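You operate a simulated robot arm through the tools that you are given. There is no shell and no other tool.

The job below is to be done with a simulated robot arm. You get a single attempt, and the scene is never put back.

Task
Put things in order on the seat bench. At the end: the black spacer from the seat bench stands on top of the grey numbered module (marked "6"); the orange stubby brush from the seat bench is on the white polish tin; the yellow toothed stud from the seat bench stands where the beige pack stood; the beige pack from the seat bench stands on top of the green paste tin; whatever was shut is shut again. Leave all else as you found it, and nothing knocked over.
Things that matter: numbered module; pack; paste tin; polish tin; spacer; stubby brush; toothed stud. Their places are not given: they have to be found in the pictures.

Only the result counts: the job must be done as asked and must still hold three seconds after the hand-in. Knocking over, shifting, dropping, spilling or breaking anything else fails it.

Robot
A 5-joint arm with a two-finger parallel gripper, fixed in place. Base frame: the origin is at the foot of the arm, x ahead of it, y to its left, z up; the work surface is at about z = 0. Lengths are in mm, angles in rad, forces in N, time in s.
With the tool pointing down near the work surface it reaches from about 260 to 600 mm from the base axis. Its first joint turns from -1.152 to 1.152 rad. The tool tilts only in the upright plane through the base axis and itself; it spins freely about its own axis. Payload 1.57 kg.
Tool frame: the origin (TCP) lies between the finger pads and is the grasp point; the fingertips stand 30 mm ahead of it; z points along the fingers, y is the line along which they close. The gripper opens to 80 mm. The fingers are 17 mm wide and 12 mm thick; the gripper's body (40 by 82 mm) begins 80 mm behind the TCP.
Orientation is that of the tool frame in the base frame, as [roll, pitch, yaw] about the fixed x, y, z axes, in that order (R = Rz(yaw) Ry(pitch) Rx(roll)). With the fingers straight down and closing along the base's y, the tool's x points along the base's -x, its y along +y and its z along -z.

Tools
- The arm moves only by the tool nudge_tool. Its arguments are lists of equal length, an entry for each row: "rotation": the turn, a rotation vector about the base's x, y, z in rad, a list of three; "travel": the shift along the base's x, y, z in mm, a list of three; "hand": the finger opening in mm, from 0 to 80. In form: {"rotation": [[wx, wy, wz], ...], "travel": [[dx, dy, dz], ...], "hand": [hand, ...]}. A call has 1 to 20 rows; each row is the pose to reach, as a shift and turn from the pose commanded when the call began. Rows are played at 5 a second. More than 50 mm and 0.15 rad between two rows, or a gripper value outside its range, and nothing of the call is played. Where a pose cannot be reached the arm comes as near as it can. A force on the tool above 40 N (or 10 N above the force at the start of the call, whichever is more), or a blocked arm, ends the call early, and 0.2 s more pass. The fingers move at their own pace (about 153 mm/s each) and stop on an object; they squeeze with about 32 N. The grip force told is the motor's: it shows also when the fingers shut on nothing. Time passes only in rows, and 0.2 s behind the last, so rows that repeat a pose let the fingers close. The reply holds the time, the measured pose of the TCP, the force on the tool along the base axes, the opening and the grip force, in the units named above and with some noise, with the torque about the TCP (base axes, N m) and any sound that the robot's microphone picked up, and new pictures: "show" is both (left out), scene, wrist or none.
- Cameras (640 x 400 px; columns grow to the right, rows downward): "scene" is fixed at [31.9, 388, 525.1]; the picture's right is [-0.81, -0.58, 0.00], its down [-0.33, 0.45, -0.83] and it looks along [0.49, -0.67, -0.56] (base axes); focal length 232 px, centre (320, 200). "wrist" rides on the gripper at [72, -7, -122] in the tool frame; the picture's right is [0.09, 1.00, 0.00], its down [-0.84, 0.08, -0.54] and it looks along [-0.54, 0.05, 0.84] (tool axes); focal length 238 px, centre (320, 200).
- measure_at(camera, pixels): for up to 12 pixels [column, row] of the newest picture of that camera ("zoom" is the newest enlarged one), the place [x, y, z] in the base frame of the surface seen there, good to about 2 mm. It takes no simulated time.
- inspect(camera, box): a new picture of the part [left, top, right, bottom] of that camera's present view, enlarged. It takes no simulated time.
- sign_off(): hands the job in; it is judged then, once.

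Unless the task says otherwise, let go and move clear before handing in.

The tools are called after "Emit:" as a command line: name --argument value ..., lists and objects as JSON in quotes. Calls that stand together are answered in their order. nudge_tool: Moves the arm, as the interface text tells. Its arguments: {"type":"object","properties":{"rotation":{"type":"array"},"travel":{"type":"array"},"hand":{"type":"array"},"show":{"type":"string","enum":["both","scene","wrist","none"]}},"required":["rotation","travel","hand"]} The other tools are called the same way: measure_at (camera, pixels) gives the place of the surface under pixels of a picture; inspect (camera, box) takes an enlarged picture of a part of a camera's view; sign_off () hands the job in.

At the start:

```text
time: 0.0
eef_pos: [276.0, -141.8, 294.9]
tcp_rot: [-3.141, -0.001, 3.14]
wrist_force: [0.3, 0.2, 0.0]
torque: [0.0, 0.02, -0.04]
finger_gap: 80.1
gripper_force: 0.1
```

scene: 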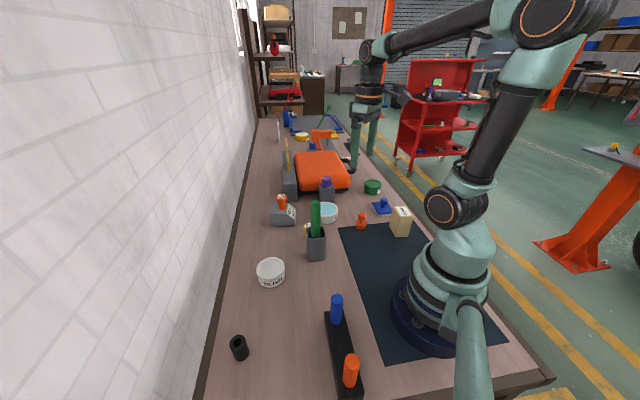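
wrist: 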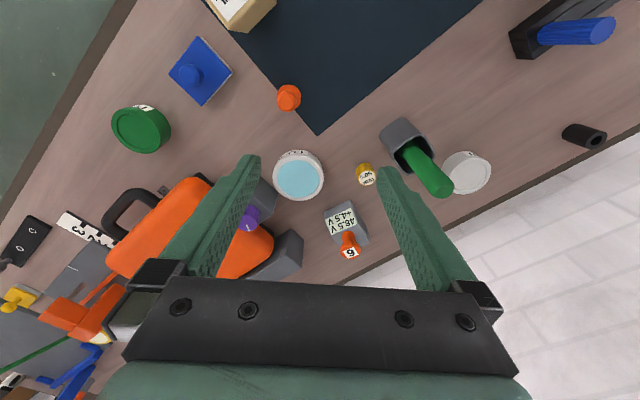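

The pictures show the bench from above: beige pack near (400,221) in scene, green tin near (373,187), white tin at (271,272), black spacer at (239,347). I will enlarge several areas to identify the parts.

Emit:
inspect --camera "scene" --box '[240, 160, 440, 290]'

Emit:
inspect --camera "wrist" --box '[250, 60, 500, 270]'

Emit:
inspect --camera "wrist" --box '[0, 180, 200, 400]'

Emit:
inspect --camera "scene" --box '[240, 80, 400, 200]'

```text
3.08 times, centred on (340, 225) of scene
```

zoom: 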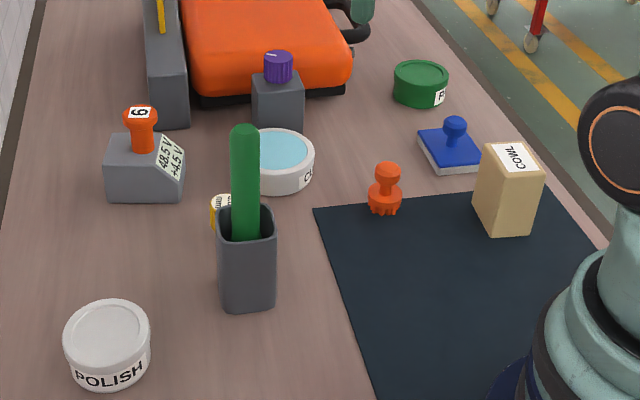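

```text
1.90 times, centred on (375, 165) of wrist
```

zoom: 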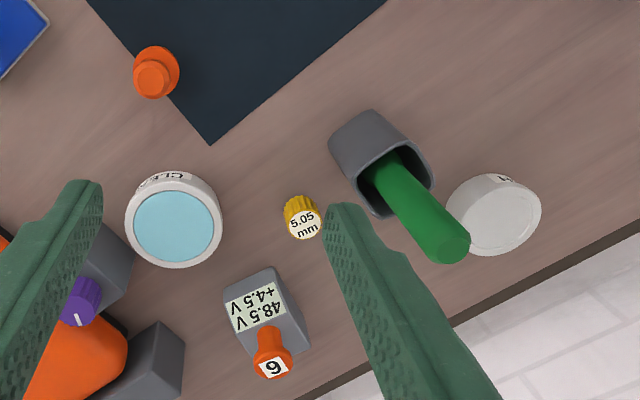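

```text
1.82 times, centred on (100, 290) of wrist
```

zoom: 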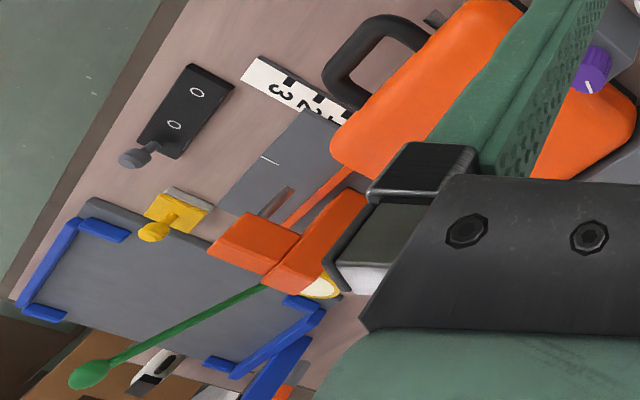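

```text
3.33 times, centred on (320, 140) of scene
```

zoom: 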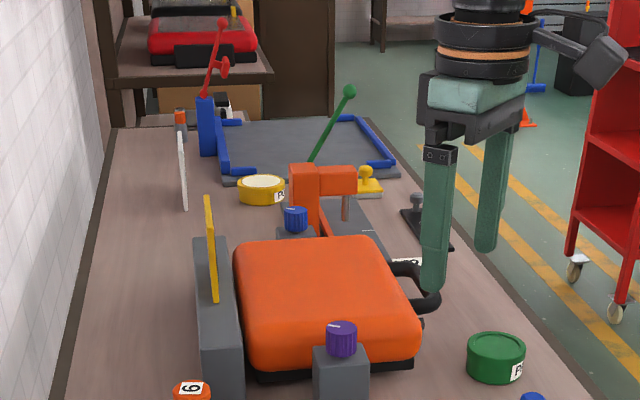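

The zooms show the module with an orange knob marked 6 at scene (283,212), the toothed yellow stud near (308,230), and the orange brush at (361,221). I'll look closer at each.

Emit:
inspect --camera "scene" --box '[262, 185, 312, 235]'

Emit:
inspect --camera "wrist" --box '[310, 190, 390, 270]'

Emit:
inspect --camera "wrist" --box '[340, 150, 400, 200]'

Emit:
inspect --camera "scene" --box '[345, 195, 425, 250]'

Emit:
inspect --camera "scene" --box '[200, 280, 400, 400]'

Emit:
inspect --camera "wrist" --box '[100, 0, 320, 160]'

Emit:
inspect --camera "wrist" --box '[480, 0, 640, 170]'

```text
8.00 times, centred on (287, 210) of scene
```

zoom: 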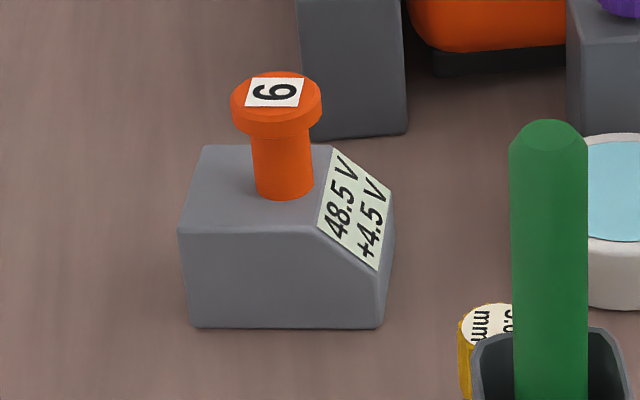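

```text
5.00 times, centred on (350, 230) of wrist
```

zoom: 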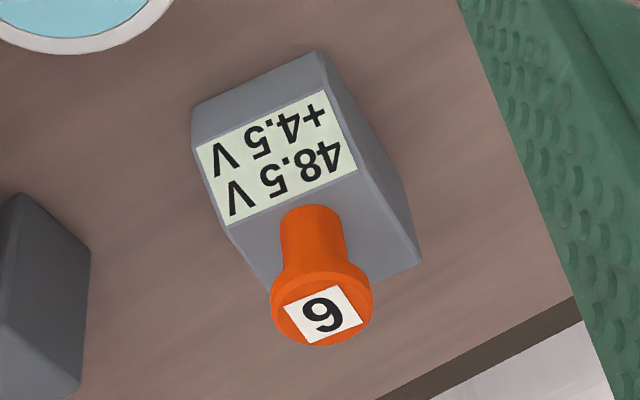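

```text
8.00 times, centred on (370, 175) of wrist
```

zoom: 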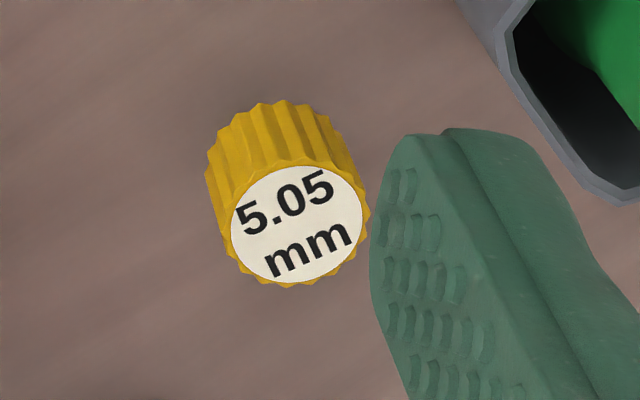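

```text
7.27 times, centred on (385, 222) of scene
```

zoom: 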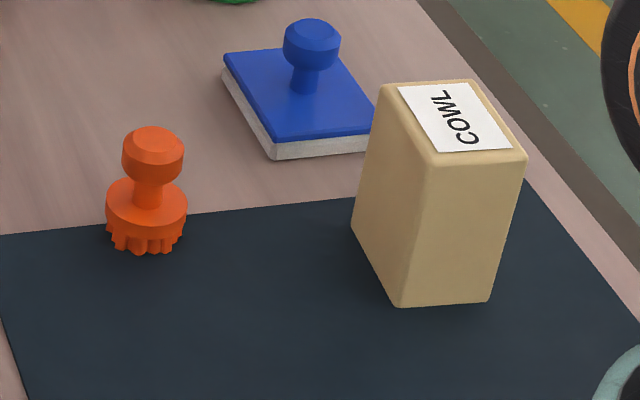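

```text
3.20 times, centred on (300, 340) of scene
```

zoom: 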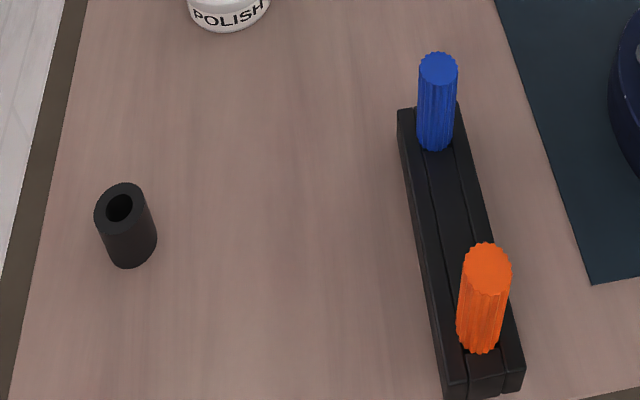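

```text
2.50 times, centred on (210, 80) of wrist
```

zoom: 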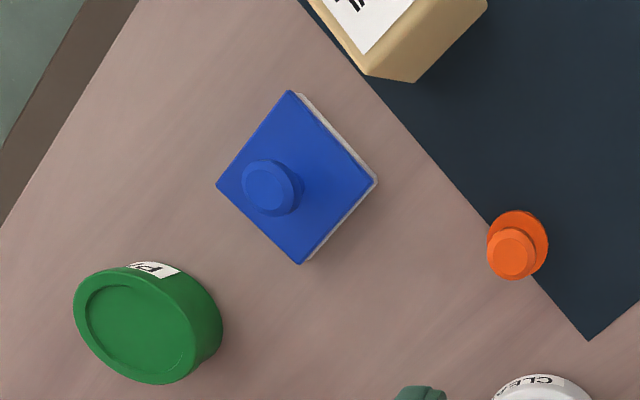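

```text
2.35 times, centred on (560, 85) of wrist
```

zoom: 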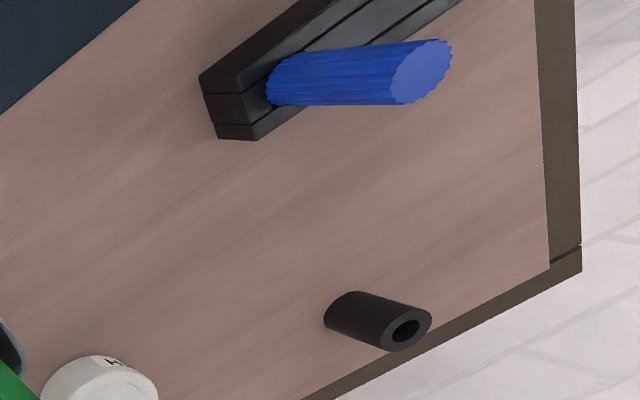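

The module's knob is a mushroom marked "6" on a grey body. I'll measure key points on all the objects.

Emit:
measure_at --camera "scene" --pixels '[[281, 197], [275, 199], [288, 199], [281, 202], [272, 208], [287, 208], [271, 218], [292, 219], [273, 213], [282, 206], [300, 212], [264, 225]]'

Emit:
measure_at --camera "wrist" --pixels '[[352, 252], [345, 236], [348, 246], [358, 240], [365, 243], [336, 242], [372, 238], [330, 212], [357, 205], [345, 225], [364, 170], [367, 178]]'

Emit:
measure_at --camera "scene" --pixels '[[271, 266], [258, 268], [284, 266], [271, 261], [271, 283], [373, 182], [366, 183], [380, 183], [237, 339], [240, 355], [361, 216], [361, 224]]'

Emit:
measure_at --camera "scene" --pixels '[[403, 210], [397, 207], [408, 208], [399, 215], [409, 215], [395, 225], [405, 235], [389, 226], [410, 238], [336, 297], [328, 212], [316, 230]]'

```text
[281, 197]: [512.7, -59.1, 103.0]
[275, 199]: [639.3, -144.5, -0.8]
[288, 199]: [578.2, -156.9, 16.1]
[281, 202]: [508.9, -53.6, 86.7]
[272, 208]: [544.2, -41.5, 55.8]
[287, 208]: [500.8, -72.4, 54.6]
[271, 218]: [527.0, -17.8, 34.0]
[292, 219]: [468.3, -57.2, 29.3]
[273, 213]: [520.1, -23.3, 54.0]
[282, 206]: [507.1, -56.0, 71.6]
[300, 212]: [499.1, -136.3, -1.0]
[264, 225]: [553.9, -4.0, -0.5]
```

```text
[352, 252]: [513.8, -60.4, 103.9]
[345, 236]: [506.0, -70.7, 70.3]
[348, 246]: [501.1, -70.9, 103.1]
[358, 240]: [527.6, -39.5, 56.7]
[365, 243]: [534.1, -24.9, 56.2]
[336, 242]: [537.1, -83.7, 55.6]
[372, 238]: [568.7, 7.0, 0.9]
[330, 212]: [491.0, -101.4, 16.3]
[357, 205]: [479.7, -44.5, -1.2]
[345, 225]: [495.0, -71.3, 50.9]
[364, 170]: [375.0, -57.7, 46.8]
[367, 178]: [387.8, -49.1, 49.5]
```

```text
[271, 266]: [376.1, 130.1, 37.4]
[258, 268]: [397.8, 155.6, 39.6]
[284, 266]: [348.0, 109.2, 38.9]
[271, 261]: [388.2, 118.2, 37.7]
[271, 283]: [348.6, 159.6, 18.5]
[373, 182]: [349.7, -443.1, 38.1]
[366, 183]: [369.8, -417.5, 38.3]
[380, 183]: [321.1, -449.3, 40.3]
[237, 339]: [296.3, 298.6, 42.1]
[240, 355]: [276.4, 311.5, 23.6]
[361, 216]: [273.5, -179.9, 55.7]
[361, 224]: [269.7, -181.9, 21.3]
```

```text
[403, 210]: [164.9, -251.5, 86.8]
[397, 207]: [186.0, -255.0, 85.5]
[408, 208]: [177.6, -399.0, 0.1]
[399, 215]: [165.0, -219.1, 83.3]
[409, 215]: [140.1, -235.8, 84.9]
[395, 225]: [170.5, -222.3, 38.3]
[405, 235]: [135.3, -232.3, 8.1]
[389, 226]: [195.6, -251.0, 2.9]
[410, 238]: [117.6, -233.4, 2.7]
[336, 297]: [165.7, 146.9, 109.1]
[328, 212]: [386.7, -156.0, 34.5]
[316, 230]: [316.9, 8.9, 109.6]
```

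The module's body top is at z≈55 and the knob top at z≈103. I'll zoom the scene on the pack and measure its corners with sub-pixel precision.

Emit:
inspect --camera "scene" --box '[380, 195, 420, 245]'

```text
8.00 times, centred on (400, 220) of scene
```

zoom: 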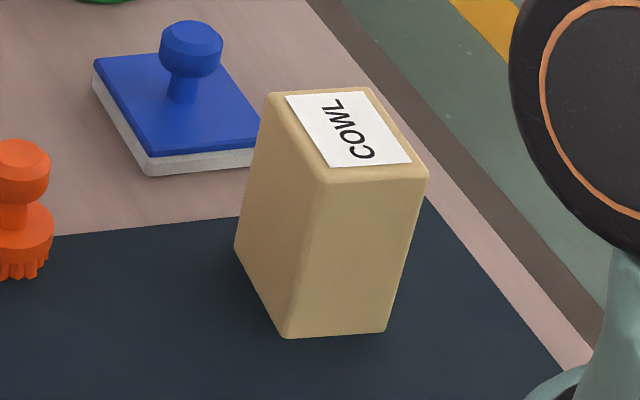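

Emit:
measure_at --camera "zoom" --pixels '[[270, 98], [368, 92], [422, 172], [324, 178], [290, 330], [382, 326], [240, 246], [346, 130], [300, 250], [360, 250], [284, 350], [390, 345]]'

```text
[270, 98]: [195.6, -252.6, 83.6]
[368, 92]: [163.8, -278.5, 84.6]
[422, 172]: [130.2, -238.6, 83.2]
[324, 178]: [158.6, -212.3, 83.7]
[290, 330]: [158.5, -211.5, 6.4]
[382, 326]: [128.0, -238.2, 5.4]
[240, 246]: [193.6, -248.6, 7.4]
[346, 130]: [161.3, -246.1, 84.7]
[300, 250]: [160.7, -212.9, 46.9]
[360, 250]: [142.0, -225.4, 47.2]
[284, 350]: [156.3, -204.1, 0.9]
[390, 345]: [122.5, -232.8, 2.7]
```

The pack's top corners give centre ≈(162,-245), about 42 x 53 x 85 mm, short axis at ≈41°. Next I'll zoom on the module for its geometry.

Emit:
inspect --camera "scene" --box '[262, 185, 312, 235]'

```text
8.00 times, centred on (287, 210) of scene
```

zoom: 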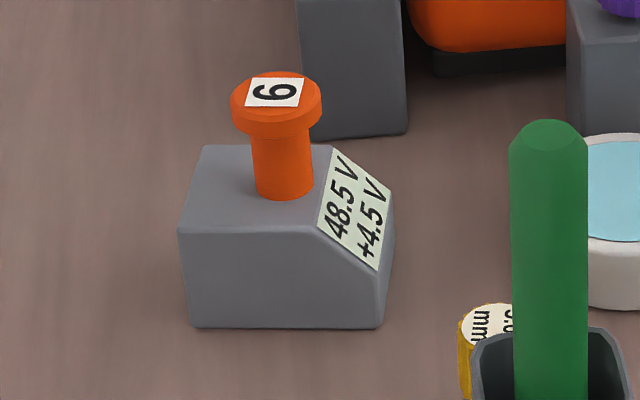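

Emit:
measure_at --camera "zoom" --pixels '[[208, 152], [325, 152], [186, 226], [310, 224], [236, 100], [316, 97], [276, 78], [276, 110], [258, 180], [308, 180], [285, 195], [380, 270]]'

Emit:
measure_at --camera "zoom" --pixels '[[196, 322], [376, 322], [186, 300], [240, 120], [312, 120], [276, 132], [340, 140], [388, 195], [240, 170], [215, 200], [290, 215], [340, 205]]'

```text
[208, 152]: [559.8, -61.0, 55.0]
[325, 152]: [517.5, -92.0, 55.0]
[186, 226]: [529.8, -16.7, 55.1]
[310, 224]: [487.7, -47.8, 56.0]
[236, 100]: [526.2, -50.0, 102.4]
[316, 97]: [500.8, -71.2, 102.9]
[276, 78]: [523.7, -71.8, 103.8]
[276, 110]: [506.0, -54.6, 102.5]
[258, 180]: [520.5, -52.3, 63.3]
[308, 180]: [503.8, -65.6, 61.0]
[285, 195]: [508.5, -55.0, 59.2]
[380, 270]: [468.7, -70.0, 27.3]
```

```text
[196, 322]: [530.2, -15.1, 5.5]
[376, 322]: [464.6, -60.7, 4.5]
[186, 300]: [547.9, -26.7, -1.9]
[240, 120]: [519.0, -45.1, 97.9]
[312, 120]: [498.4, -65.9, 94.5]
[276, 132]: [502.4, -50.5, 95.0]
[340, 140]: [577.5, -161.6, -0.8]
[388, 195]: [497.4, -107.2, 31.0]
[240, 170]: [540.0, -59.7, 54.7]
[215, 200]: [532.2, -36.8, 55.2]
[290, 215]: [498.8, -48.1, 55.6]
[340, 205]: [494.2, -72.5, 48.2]
```

The module's body is ~80x53 centred near (512,-61) with the knob head (≈33 mm wide, top z≈103) at its centre. Now measuring the spacer and polish tin.

Emit:
inspect --camera "scene" --box '[214, 325, 264, 365]'

```text
10.00 times, centred on (239, 345) of scene
```

zoom: 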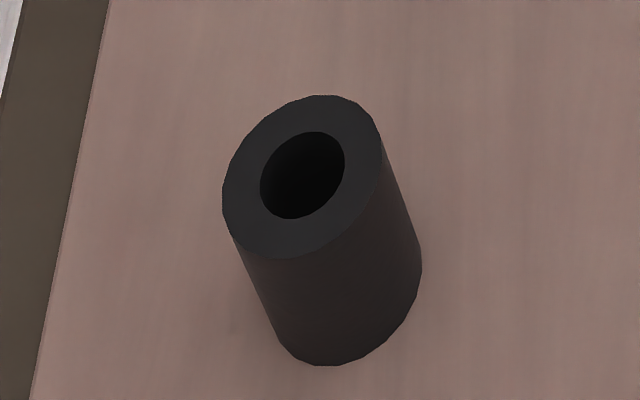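

Emit:
measure_at --camera "zoom" --pixels '[[228, 190], [376, 150], [290, 104], [300, 252], [340, 102], [245, 240], [302, 175], [330, 355], [410, 290], [262, 190], [340, 160], [340, 300]]'

Emit:
inspect --camera "scene" --box '[246, 250, 296, 295]'

```text
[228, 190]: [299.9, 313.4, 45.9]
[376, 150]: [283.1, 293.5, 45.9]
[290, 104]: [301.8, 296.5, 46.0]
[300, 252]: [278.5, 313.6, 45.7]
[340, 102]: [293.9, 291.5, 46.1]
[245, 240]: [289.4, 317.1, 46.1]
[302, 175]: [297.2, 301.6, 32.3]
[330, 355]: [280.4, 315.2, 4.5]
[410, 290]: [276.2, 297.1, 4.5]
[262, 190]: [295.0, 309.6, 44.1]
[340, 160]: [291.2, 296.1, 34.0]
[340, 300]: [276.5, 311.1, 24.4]
```

```text
8.89 times, centred on (271, 272) of scene
```

zoom: 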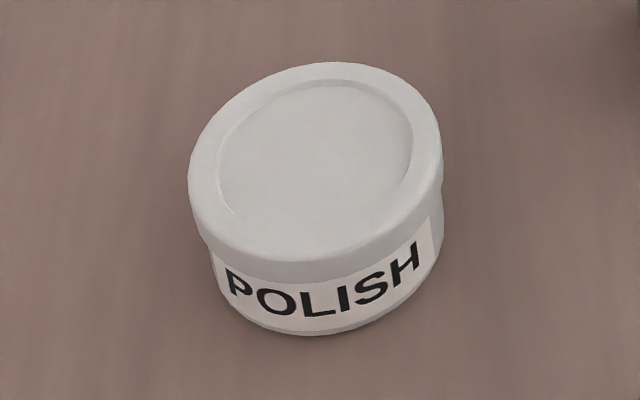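

The spacer is ≈28 mm across and 46 mm tall, centred at (291,304). Now the polish tin's rim and recessed lid.

Emit:
measure_at --camera "zoom" --pixels '[[195, 190], [437, 150], [330, 68], [310, 250], [235, 110], [400, 220], [320, 160], [230, 170], [405, 150], [320, 100], [310, 225], [250, 245]]'

Emit:
inspect --camera "scene" --box '[353, 170, 393, 200]'

```text
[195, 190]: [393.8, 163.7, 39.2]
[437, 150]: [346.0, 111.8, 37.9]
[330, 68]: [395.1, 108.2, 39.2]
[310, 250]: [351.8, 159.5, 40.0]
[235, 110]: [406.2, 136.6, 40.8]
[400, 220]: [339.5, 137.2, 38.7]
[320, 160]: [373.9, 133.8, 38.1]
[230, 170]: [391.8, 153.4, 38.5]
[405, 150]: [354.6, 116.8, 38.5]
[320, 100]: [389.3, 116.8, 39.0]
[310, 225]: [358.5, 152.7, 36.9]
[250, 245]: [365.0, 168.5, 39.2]
```

```text
13.33 times, centred on (373, 185) of scene
```

zoom: 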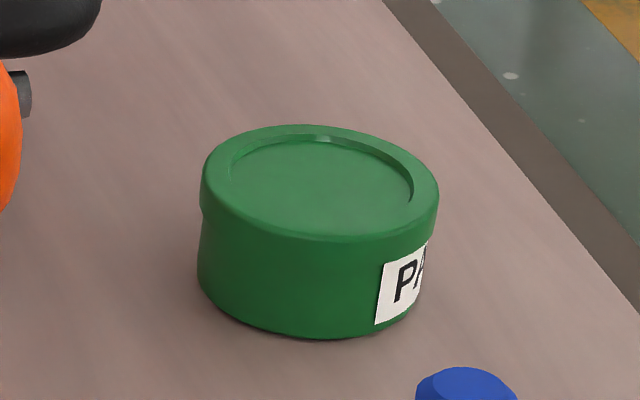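

The polish tin is ≈68 mm across, centred at (372,136), rim z≈39. Now the green paste tin.

Emit:
measure_at --camera "zoom" --pixels '[[207, 190], [432, 200], [322, 128], [315, 236], [230, 160], [415, 228], [320, 185], [240, 185], [400, 195], [320, 145], [410, 160], [230, 222]]'

Emit:
inspect --camera "scene" --box '[346, 207, 376, 235]'

```text
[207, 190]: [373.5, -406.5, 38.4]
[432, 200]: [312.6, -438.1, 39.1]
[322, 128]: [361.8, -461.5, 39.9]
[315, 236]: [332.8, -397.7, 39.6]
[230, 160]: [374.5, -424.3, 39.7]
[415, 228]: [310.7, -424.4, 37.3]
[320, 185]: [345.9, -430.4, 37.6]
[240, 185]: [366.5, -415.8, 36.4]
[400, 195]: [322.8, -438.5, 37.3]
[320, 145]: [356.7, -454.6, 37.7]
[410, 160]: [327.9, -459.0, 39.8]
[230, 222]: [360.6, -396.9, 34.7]
```

```text
14.29 times, centred on (361, 221) of scene
```

zoom: 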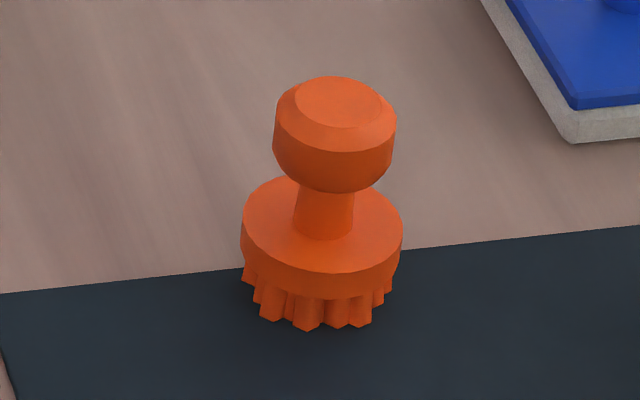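

The green tin is centred ≈(344,-429), r≈34, rim z≈39.5. The brush is seen clearly at zoom (336,190); measuring it now.

Emit:
measure_at --camera "zoom" --pixels '[[338, 100], [298, 100], [378, 102], [340, 82], [336, 124], [335, 170], [322, 220], [246, 225], [398, 225], [322, 265], [310, 285], [305, 322]]'

Emit:
measure_at --camera "zoom" --pixels '[[278, 130], [392, 135], [340, 185], [270, 185], [380, 190], [250, 200], [395, 210], [300, 225], [350, 225], [300, 340], [575, 110], [480, 260]]'

Emit:
inspect --camera "wrist" --box '[345, 155, 390, 195]'

```text
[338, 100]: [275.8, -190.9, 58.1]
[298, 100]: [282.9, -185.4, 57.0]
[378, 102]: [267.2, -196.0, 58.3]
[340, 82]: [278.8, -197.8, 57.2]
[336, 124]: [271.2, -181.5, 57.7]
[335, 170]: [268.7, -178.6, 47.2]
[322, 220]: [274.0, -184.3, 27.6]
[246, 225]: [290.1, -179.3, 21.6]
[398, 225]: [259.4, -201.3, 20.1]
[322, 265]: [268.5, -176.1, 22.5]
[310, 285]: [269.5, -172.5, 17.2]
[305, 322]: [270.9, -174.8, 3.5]
```

```text
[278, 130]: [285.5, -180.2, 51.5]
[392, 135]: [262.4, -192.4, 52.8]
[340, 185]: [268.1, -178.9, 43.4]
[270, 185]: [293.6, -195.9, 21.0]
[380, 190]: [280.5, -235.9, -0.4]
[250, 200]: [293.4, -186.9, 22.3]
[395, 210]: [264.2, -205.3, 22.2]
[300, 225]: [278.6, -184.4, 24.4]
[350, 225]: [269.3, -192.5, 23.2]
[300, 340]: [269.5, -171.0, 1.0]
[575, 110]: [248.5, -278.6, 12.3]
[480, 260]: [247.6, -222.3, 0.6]
```

```text
10.00 times, centred on (368, 175) of wrist
```

zoom: 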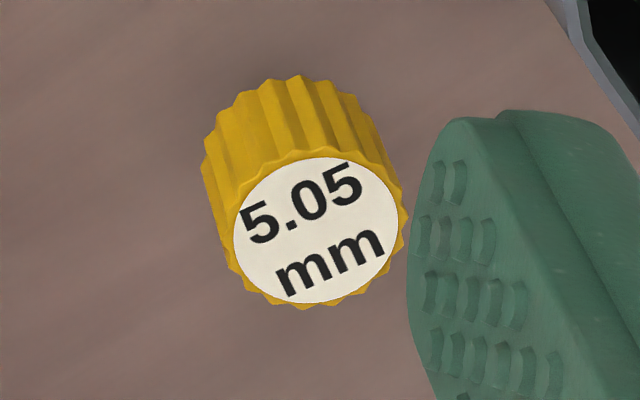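

The brush head is ≈26 mm wide at z 43–58, centred ≈(274.5,-189). Now measuring the yellow stud in the wrist zoom.

Emit:
measure_at --camera "zoom" --pixels '[[318, 232], [238, 240], [392, 220], [300, 165], [310, 295], [360, 170], [270, 290], [390, 250], [255, 185], [290, 90], [215, 160], [285, 60]]'

Emit:
inspect --camera "wrist" --box '[370, 100, 500, 210]'

```text
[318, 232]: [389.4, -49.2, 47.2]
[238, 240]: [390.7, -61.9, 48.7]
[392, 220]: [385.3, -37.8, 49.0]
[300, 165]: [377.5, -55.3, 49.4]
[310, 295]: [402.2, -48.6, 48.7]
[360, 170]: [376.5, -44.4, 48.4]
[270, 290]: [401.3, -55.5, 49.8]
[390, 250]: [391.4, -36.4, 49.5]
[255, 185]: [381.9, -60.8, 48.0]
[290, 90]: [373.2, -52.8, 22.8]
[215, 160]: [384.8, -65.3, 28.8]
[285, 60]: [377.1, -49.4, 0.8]
```

```text
3.64 times, centred on (435, 155) of wrist
```

zoom: 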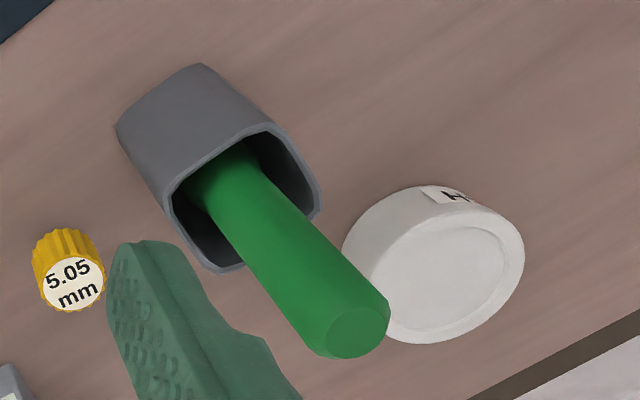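

The stud top is centred ≈(389,-49), ≈27 mm wide, z≈49. I'll check the green stick/holder, the two-peg rack, purple-dial box and other obstacles for heights.

Emit:
measure_at --camera "scene" --pixels '[[316, 204], [316, 218], [308, 240], [325, 240], [317, 255], [326, 183], [327, 200], [320, 165], [380, 208], [384, 203], [290, 165], [288, 190]]'

Emit:
measure_at --camera "wrist" --pixels '[[435, 182], [415, 160], [390, 135], [430, 150], [405, 170], [285, 15], [200, 70], [188, 72], [232, 70], [202, 105], [290, 97], [140, 130]]'

```text
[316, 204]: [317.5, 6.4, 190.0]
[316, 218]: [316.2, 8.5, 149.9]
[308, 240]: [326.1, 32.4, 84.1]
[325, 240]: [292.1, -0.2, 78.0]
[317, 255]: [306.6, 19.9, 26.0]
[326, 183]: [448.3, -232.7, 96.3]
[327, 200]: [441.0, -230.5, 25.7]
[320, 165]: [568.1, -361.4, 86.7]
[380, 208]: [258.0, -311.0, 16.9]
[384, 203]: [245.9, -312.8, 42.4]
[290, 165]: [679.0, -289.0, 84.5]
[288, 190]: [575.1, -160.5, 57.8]
```

```text
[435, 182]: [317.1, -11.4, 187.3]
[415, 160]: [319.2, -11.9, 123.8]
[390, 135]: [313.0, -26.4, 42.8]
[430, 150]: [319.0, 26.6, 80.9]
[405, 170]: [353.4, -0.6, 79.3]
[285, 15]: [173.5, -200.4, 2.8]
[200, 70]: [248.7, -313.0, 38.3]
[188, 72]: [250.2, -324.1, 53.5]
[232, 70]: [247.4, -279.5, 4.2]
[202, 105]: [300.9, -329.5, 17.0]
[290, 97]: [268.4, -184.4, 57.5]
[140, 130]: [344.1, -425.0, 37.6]
```

Readings give the pack centre (162,-245.5), its short axis at ≈41°, and the tall green stick at (317,-2), top z≈190, to be avoided. I move the hand above the pack, turning −0.855 rad so that the fingers close along its short side.

Emit:
nudge_tool --rotation '[[0, 0, -0.107], [0, 0, -0.214], [0, 0, -0.321], [0, 0, -0.428], [0, 0, -0.534], [0, 0, -0.641], [0, 0, -0.748], [0, 0, -0.855], [0, 0, -0.855]]' --travel '[[-14, -13, -15], [-28.5, -26, -30], [-43, -39, -47], [-57, -52, -64], [-71, -65, -82], [-85.5, -78, -100], [-100, -91, -117], [-114, -103.7, -135], [-114, -103.7, -135]]' --hand '[80, 80, 80, 80, 80, 80, 80, 80, 80]'

```text
time: 2.0
eef_pos: [162.7, -245.5, 161.6]
tcp_rot: [3.141, 0.001, 2.285]
wrist_force: [-0.4, -0.4, -1.4]
torque: [0.01, 0.01, -0.01]
finger_gap: 79.9
gripper_force: 0.0
```

scene: 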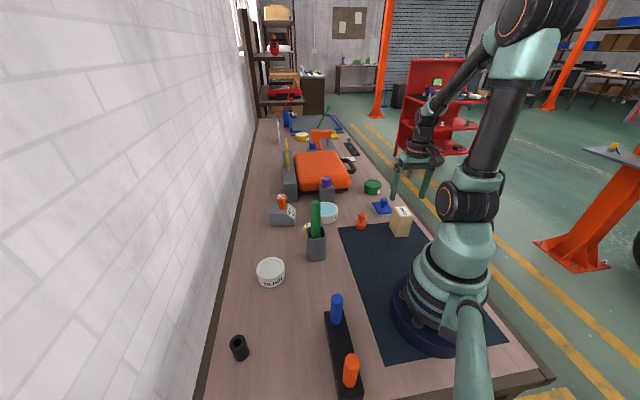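
wrist: 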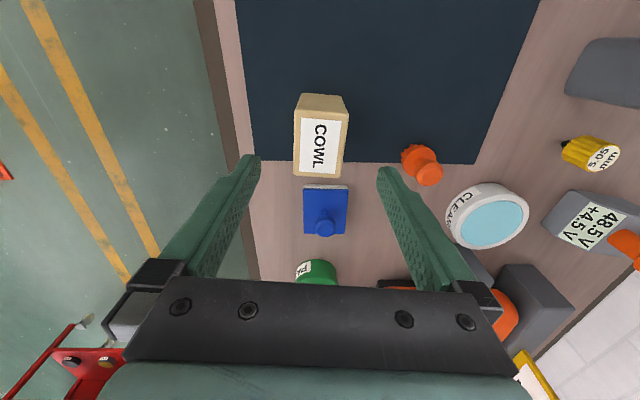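

The pack at wrist (320,135) lies square to the fingers and centred between them. I'll check its corners from this view.

Emit:
inspect --camera "wrist" --box '[270, 80, 370, 190]'

```text
3.64 times, centred on (320, 135) of wrist
```

zoom: 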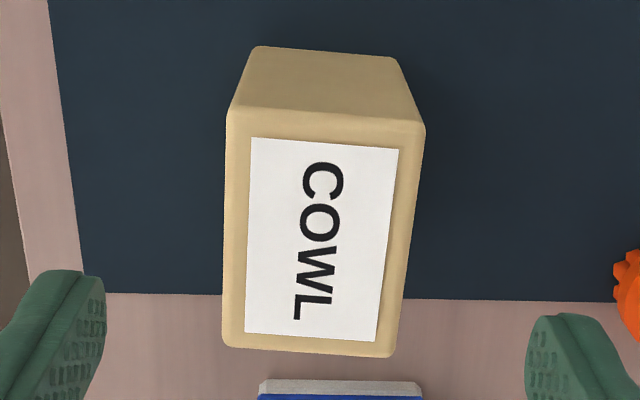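

Emit:
measure_at --camera "zoom" --pixels '[[231, 112], [420, 126], [228, 340], [392, 352], [322, 235], [242, 60], [405, 75], [262, 50], [390, 60]]'

Emit:
measure_at --camera "wrist" --pixels '[[325, 222], [318, 265], [320, 275], [240, 165], [385, 172], [422, 165], [590, 152], [390, 285]]'

```text
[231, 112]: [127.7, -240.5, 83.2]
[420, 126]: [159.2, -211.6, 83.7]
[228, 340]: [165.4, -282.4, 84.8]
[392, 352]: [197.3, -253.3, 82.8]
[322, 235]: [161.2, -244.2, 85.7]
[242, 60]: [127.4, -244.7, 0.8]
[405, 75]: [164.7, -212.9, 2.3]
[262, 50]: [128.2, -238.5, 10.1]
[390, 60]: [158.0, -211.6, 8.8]
```

```text
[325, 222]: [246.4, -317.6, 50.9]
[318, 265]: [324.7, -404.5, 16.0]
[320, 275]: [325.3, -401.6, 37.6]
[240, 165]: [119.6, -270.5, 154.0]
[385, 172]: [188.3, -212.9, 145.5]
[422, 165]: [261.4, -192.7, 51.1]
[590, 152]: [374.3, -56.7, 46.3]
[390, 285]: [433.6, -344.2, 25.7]
```

From here the pack's centre is ≈(162.3,-246.5) with its short axis at ≈42°. I trim the yaw by +0.022, go down to z≈52 with the fingers open, then close on it.

Emit:
nudge_tool --rotation '[[0, 0, 0.022], [0, 0, 0.022], [0, 0, 0.022], [0, 0, 0.022], [0, 0, 0.022], [0, 0, 0.022]]' --travel '[[0.2, -0.8, -22], [0.2, -0.8, -45], [0.2, -0.8, -68], [0.2, -0.8, -90], [0.2, -0.8, -108], [0.2, -0.8, -108]]' --hand '[80, 80, 80, 80, 80, 80]'

```text
time: 3.4
eef_pos: [161.9, -247.0, 52.8]
tcp_rot: [-3.141, -0.001, 2.309]
wrist_force: [-0.3, -0.3, -0.3]
torque: [-0.02, -0.01, -0.01]
finger_gap: 80.0
gripper_force: 0.0
```

scene: 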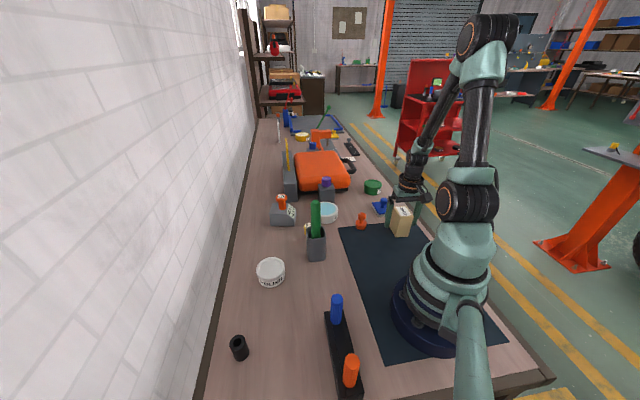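
wrist: 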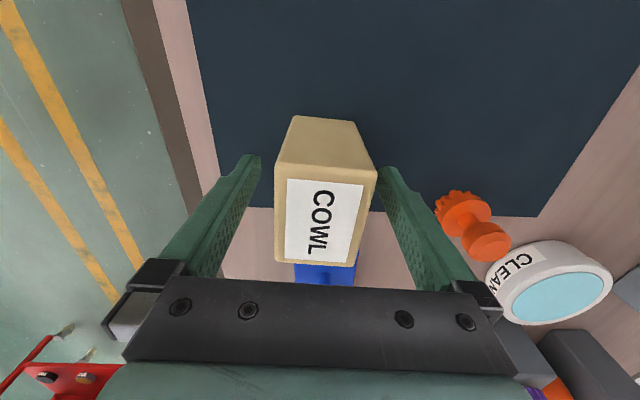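

The pack sits between the fingers at wrist (325,190). I close on it now.

Emit:
nudge_tool --rotation '[[0, 0, 0], [0, 0, 0], [0, 0, 0], [0, 0, 0]]' --travel '[[0, 0, 0], [0, 0, 0], [0, 0, 0], [0, 0, 0]]' --hand '[60, 40, 30, 30]' --show "wrist"

```text
time: 4.4
eef_pos: [162.4, -247.2, 54.2]
tcp_rot: [3.142, 0.001, 2.309]
wrist_force: [-0.2, 1.2, -0.1]
torque: [-0.03, 0.04, 0.0]
finger_gap: 44.6
gripper_force: 31.6
```

wrist: 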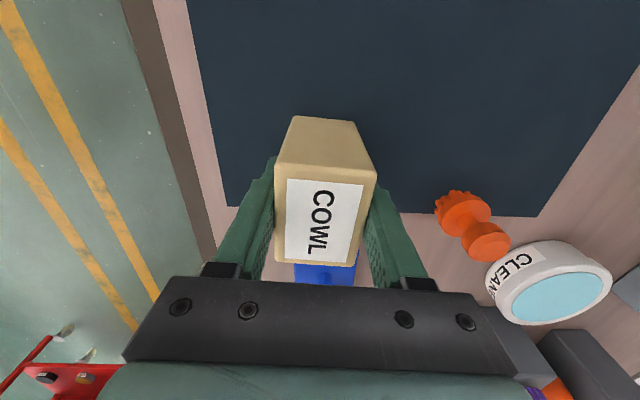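

The fingers stopped at 44.6 mm with 31.6 N, so the pack is held. I lift it 100 mm straight up.

Emit:
nudge_tool --rotation '[[0, 0, 0], [0, 0, 0], [0, 0, 0], [0, 0, 0], [0, 0, 0], [0, 0, 0]]' --travel '[[0, 0, 10], [0, 0, 30], [0, 0, 55], [0, 0, 80], [0, 0, 100], [0, 0, 100]]' --hand '[30, 30, 30, 30, 30, 30]'

```text
time: 5.8
eef_pos: [162.7, -246.4, 153.0]
tcp_rot: [3.142, 0.002, 2.31]
wrist_force: [0.3, -0.5, -1.4]
torque: [0.05, 0.01, 0.01]
finger_gap: 44.8
gripper_force: 32.1
```

scene: 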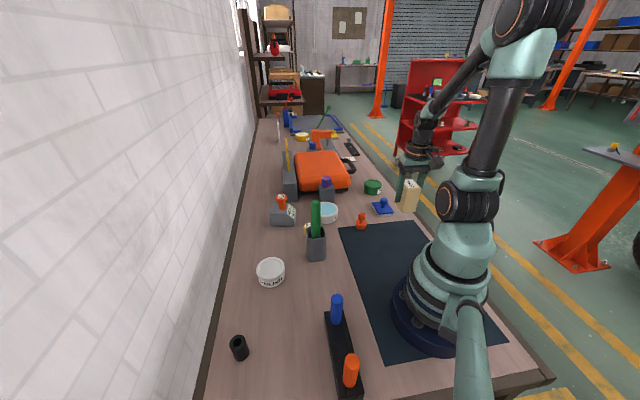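
wrist: 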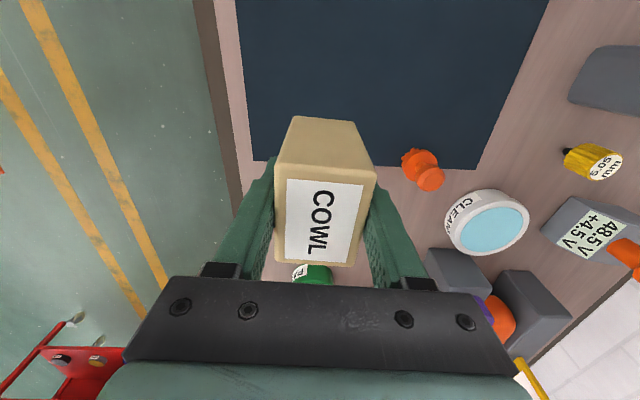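

The pack hangs firmly (gap 44.8). I carry it toward the green tin at (344,-429.5), staying at this height.

Emit:
nudge_tool --rotation '[[0, 0, 0], [0, 0, 0], [0, 0, 0], [0, 0, 0], [0, 0, 0], [0, 0, 0], [0, 0, 0], [0, 0, 0], [0, 0, 0], [0, 0, 0], [0, 0, 0]]' --travel '[[10, -10, 0], [30, -30, 0], [50, -50, 0], [70, -70, 0], [90, -90, 0], [110, -111, 0], [130, -131, 0], [150, -151, 0], [170, -171, 0], [181.8, -183, 0], [181.8, -183, 0]]' --hand '[30, 30, 30, 30, 30, 30, 30, 30, 30, 30, 30]'

```text
time: 8.2
eef_pos: [345.1, -430.1, 153.3]
tcp_rot: [3.141, 0.001, 2.309]
wrist_force: [0.0, -0.1, -1.6]
torque: [-0.03, -0.02, 0.0]
finger_gap: 44.8
gripper_force: 32.1
```

scene: 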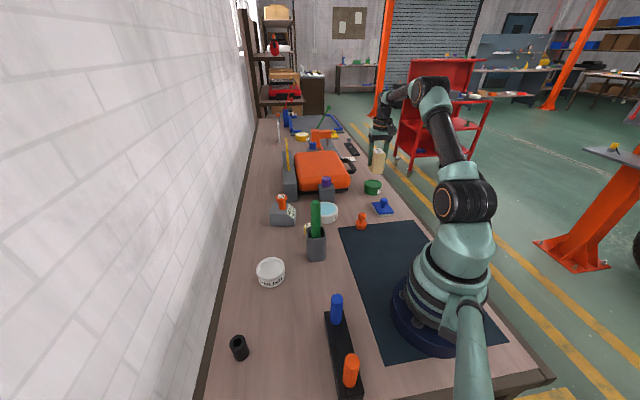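
wrist: 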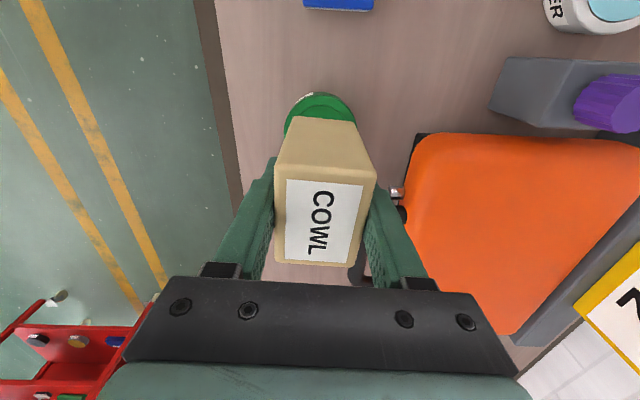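

The pack is above the tin (green rim at wrist (320,105)). I'll check the tin edge, the case corner and handle positions against the fingers before going down.

Emit:
measure_at --camera "wrist" --pixels '[[320, 98], [288, 120], [354, 115], [415, 145], [400, 195], [405, 215], [360, 272], [370, 280], [320, 225], [300, 130], [350, 132], [325, 275]]'

Emit:
inspect --camera "scene" --box '[340, 120, 410, 205]'

Emit:
inspect --camera "wrist" --box '[230, 80, 430, 290]'

```text
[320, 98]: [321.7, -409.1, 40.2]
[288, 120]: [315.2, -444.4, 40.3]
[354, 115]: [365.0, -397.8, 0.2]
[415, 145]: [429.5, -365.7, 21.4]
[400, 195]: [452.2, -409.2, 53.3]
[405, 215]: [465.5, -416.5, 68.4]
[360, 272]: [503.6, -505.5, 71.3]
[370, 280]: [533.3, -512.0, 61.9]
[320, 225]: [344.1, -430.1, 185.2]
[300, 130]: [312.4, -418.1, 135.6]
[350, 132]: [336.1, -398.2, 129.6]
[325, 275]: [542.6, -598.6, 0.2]
```

```text
4.71 times, centred on (375, 162) of scene
```

zoom: 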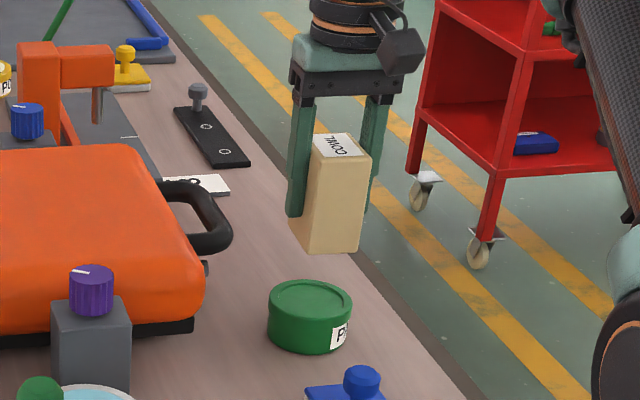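

```text
1.90 times, centred on (330, 185) of wrist
```

zoom: 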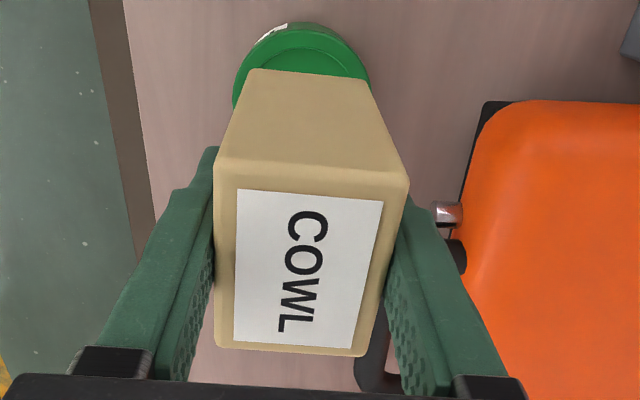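

The pack top measures (344,-430,185), right over the tin's centre, with the case over 100 mm away. I lower slowly to just about contact.

Emit:
nudge_tool --rotation '[[0, 0, 0], [0, 0, 0], [0, 0, 0], [0, 0, 0], [0, 0, 0], [0, 0, 0]]' --travel '[[0, 0, -15], [0, 0, -32], [0, 0, -46], [0, 0, -54], [0, 0, -57], [0, 0, -57]]' --hand '[30, 30, 30, 30, 30, 30]'

```text
time: 9.6
eef_pos: [343.7, -429.9, 96.9]
tcp_rot: [3.141, 0.0, 2.309]
wrist_force: [0.8, -0.1, -1.2]
torque: [0.02, -0.02, 0.0]
finger_gap: 44.7
gripper_force: 31.6
```

scene: 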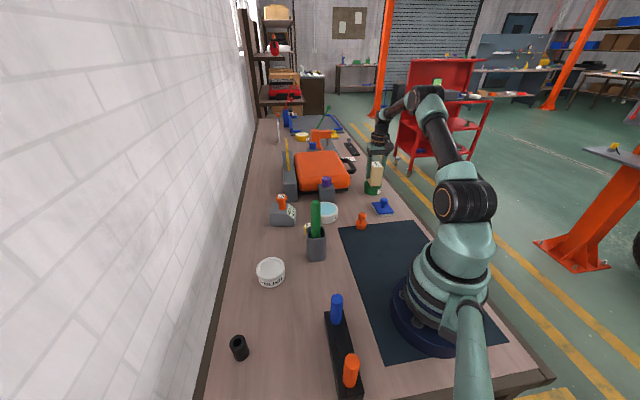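
wrist: 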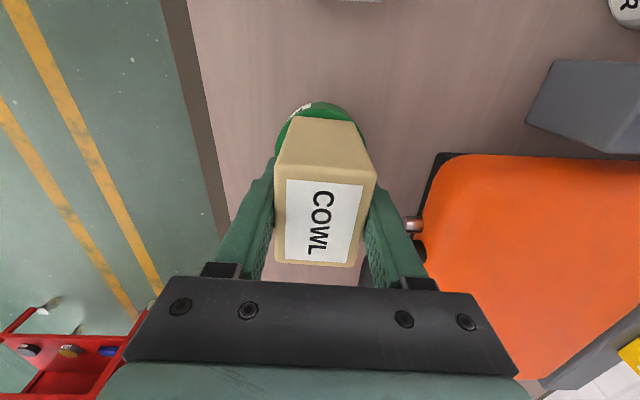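

No contact yet (force −1.2 N, z 96.9), and the scene shows the pack just above the tin. I zoom in to judge the gap.

Emit:
inspect --camera "scene" --box '[355, 150, 395, 205]'

Emit:
inspect --camera "wrist" --box '[270, 90, 380, 160]'

```text
7.27 times, centred on (375, 178) of scene
```

zoom: 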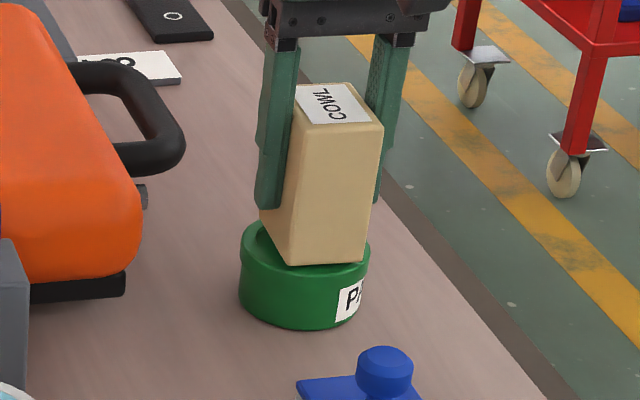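

```text
5.71 times, centred on (325, 125) of wrist
```

zoom: 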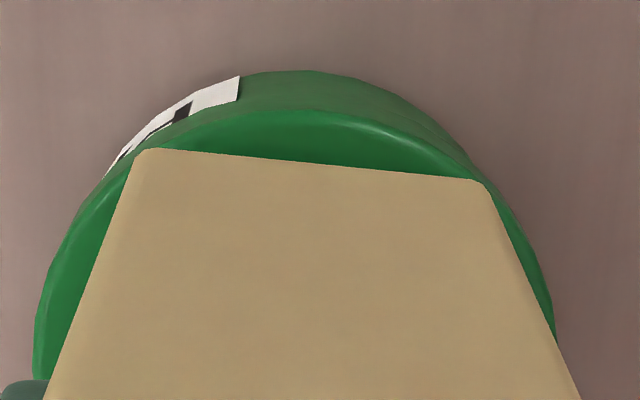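

The pack's lower edge is at zoom (312,165) with the rim around it. I'll measure rim and pack-bottom points to check centring.

Emit:
measure_at --camera "zoom" --pixels '[[45, 340], [85, 240], [120, 180], [210, 128], [320, 112], [420, 135], [475, 175], [530, 260], [548, 320], [145, 160], [480, 190], [312, 172]]'

```text
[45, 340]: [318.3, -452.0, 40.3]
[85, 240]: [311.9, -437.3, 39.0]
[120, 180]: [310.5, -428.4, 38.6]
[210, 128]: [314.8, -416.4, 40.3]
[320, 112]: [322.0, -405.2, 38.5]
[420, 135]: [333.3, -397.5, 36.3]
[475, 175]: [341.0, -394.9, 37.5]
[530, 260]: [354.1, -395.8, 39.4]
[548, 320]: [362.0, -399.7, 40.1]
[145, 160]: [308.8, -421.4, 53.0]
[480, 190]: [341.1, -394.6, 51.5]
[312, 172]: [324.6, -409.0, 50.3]
```

The tin's centre fits (344.4,-429) and the pack is centred within ~1 mm. I lower the last few millimetres onto the rim.

Emit:
nudge_tool --rotation '[[0, 0, 0], [0, 0, 0], [0, 0, 0], [0, 0, 0]]' --travel '[[0.3, 0.5, -1.5], [0.3, 0.5, -2.5], [0.3, 0.5, -3.5], [0.3, 0.5, -3.5]]' --hand '[30, 30, 30, 30]' --show "none"

```text
time: 10.6
eef_pos: [343.5, -428.9, 93.6]
tcp_rot: [-3.14, 0.0, 2.308]
wrist_force: [-0.5, 1.7, 2.4]
torque: [0.09, 0.05, -0.03]
finger_gap: 44.5
gripper_force: 31.8
```

Force along z rose to +2.4 N, so contact is starting. One more millimetre to seat it.

Emit:
nudge_tool --rotation '[[0, 0, 0], [0, 0, 0]]' --travel '[[0, 0, -0.7], [0, 0, -0.7]]' --hand '[30, 30]'

```text
time: 11.2
eef_pos: [344.8, -430.4, 93.6]
tcp_rot: [3.14, 0.001, 2.309]
wrist_force: [-1.7, 3.0, 10.4]
torque: [0.23, 0.16, 0.02]
finger_gap: 44.9
gripper_force: 32.0
```

scene: 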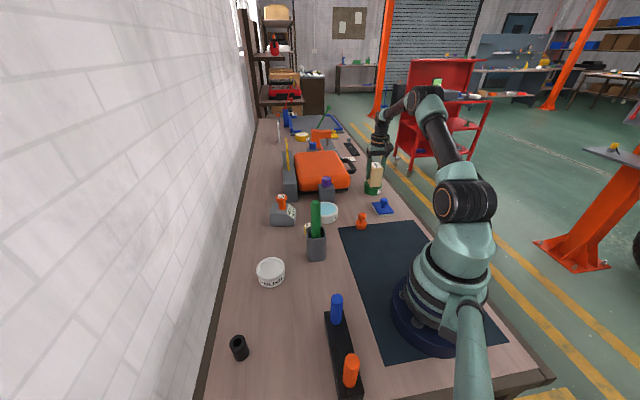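
wrist: 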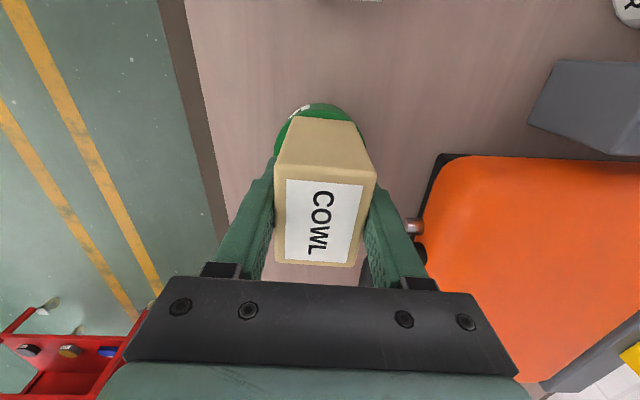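

Force z is 10.4 N: the pack rests on the tin. I ease up 0.5 mm and open the fingers, then check it stands.

Emit:
nudge_tool --rotation '[[0, 0, 0], [0, 0, 0], [0, 0, 0], [0, 0, 0], [0, 0, 0]]' --travel '[[0, 0, 0.5], [0, 0, 0.5], [0, 0, 0.5], [0, 0, 0.5], [0, 0, 0.5]]' --hand '[46, 50, 60, 75, 80]'

```text
time: 12.4
eef_pos: [343.5, -430.6, 93.0]
tcp_rot: [3.141, 0.0, 2.308]
wrist_force: [1.0, 0.4, -0.8]
torque: [0.01, 0.0, 0.0]
finger_gap: 80.0
gripper_force: 0.0
```

scene: 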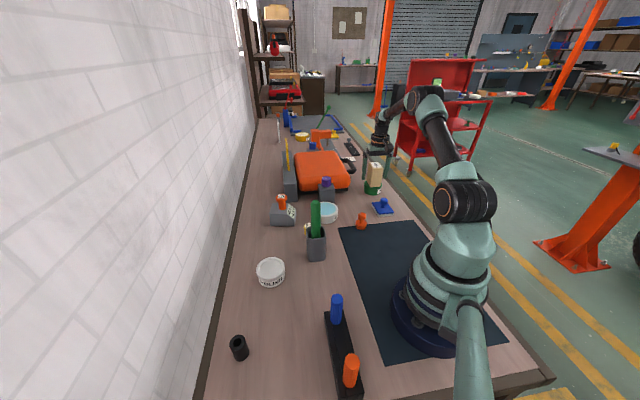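
wrist: 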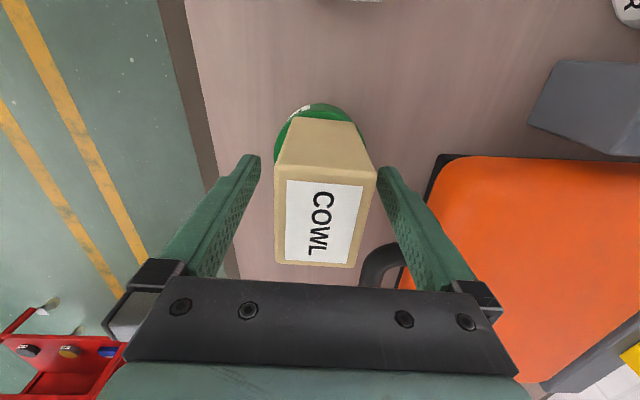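

The pack stands alone on the tin at wrist (320,195). Before moving on I measure the arm's own wrist and forearm heights in the scene to plan clearance from the green stick.

Emit:
inspect --camera "scene" --box '[350, 70, 470, 200]'

Emit:
measure_at --camera "scene" --pixels '[[377, 150], [378, 140], [380, 130], [383, 118], [390, 103], [400, 95], [410, 90], [430, 90], [440, 115], [455, 150], [375, 165], [376, 178]]'

```text
3.08 times, centred on (410, 135) of scene
```

zoom: 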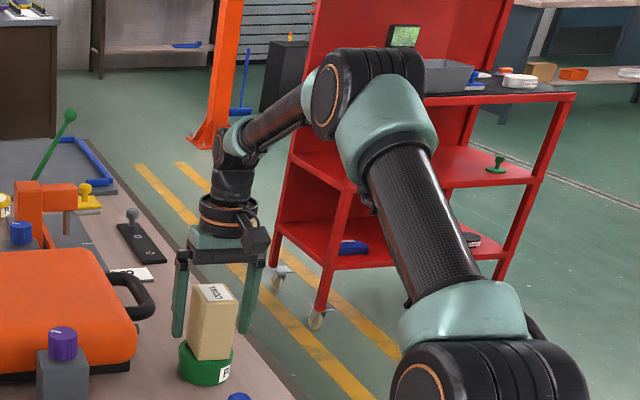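

```text
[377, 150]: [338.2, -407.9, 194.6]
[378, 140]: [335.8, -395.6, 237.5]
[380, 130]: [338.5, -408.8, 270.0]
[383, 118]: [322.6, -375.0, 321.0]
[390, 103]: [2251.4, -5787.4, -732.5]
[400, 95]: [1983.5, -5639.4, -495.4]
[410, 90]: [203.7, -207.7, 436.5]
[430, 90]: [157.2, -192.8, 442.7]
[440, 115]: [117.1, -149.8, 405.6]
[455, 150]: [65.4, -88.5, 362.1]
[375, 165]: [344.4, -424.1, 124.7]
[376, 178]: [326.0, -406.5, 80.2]
```

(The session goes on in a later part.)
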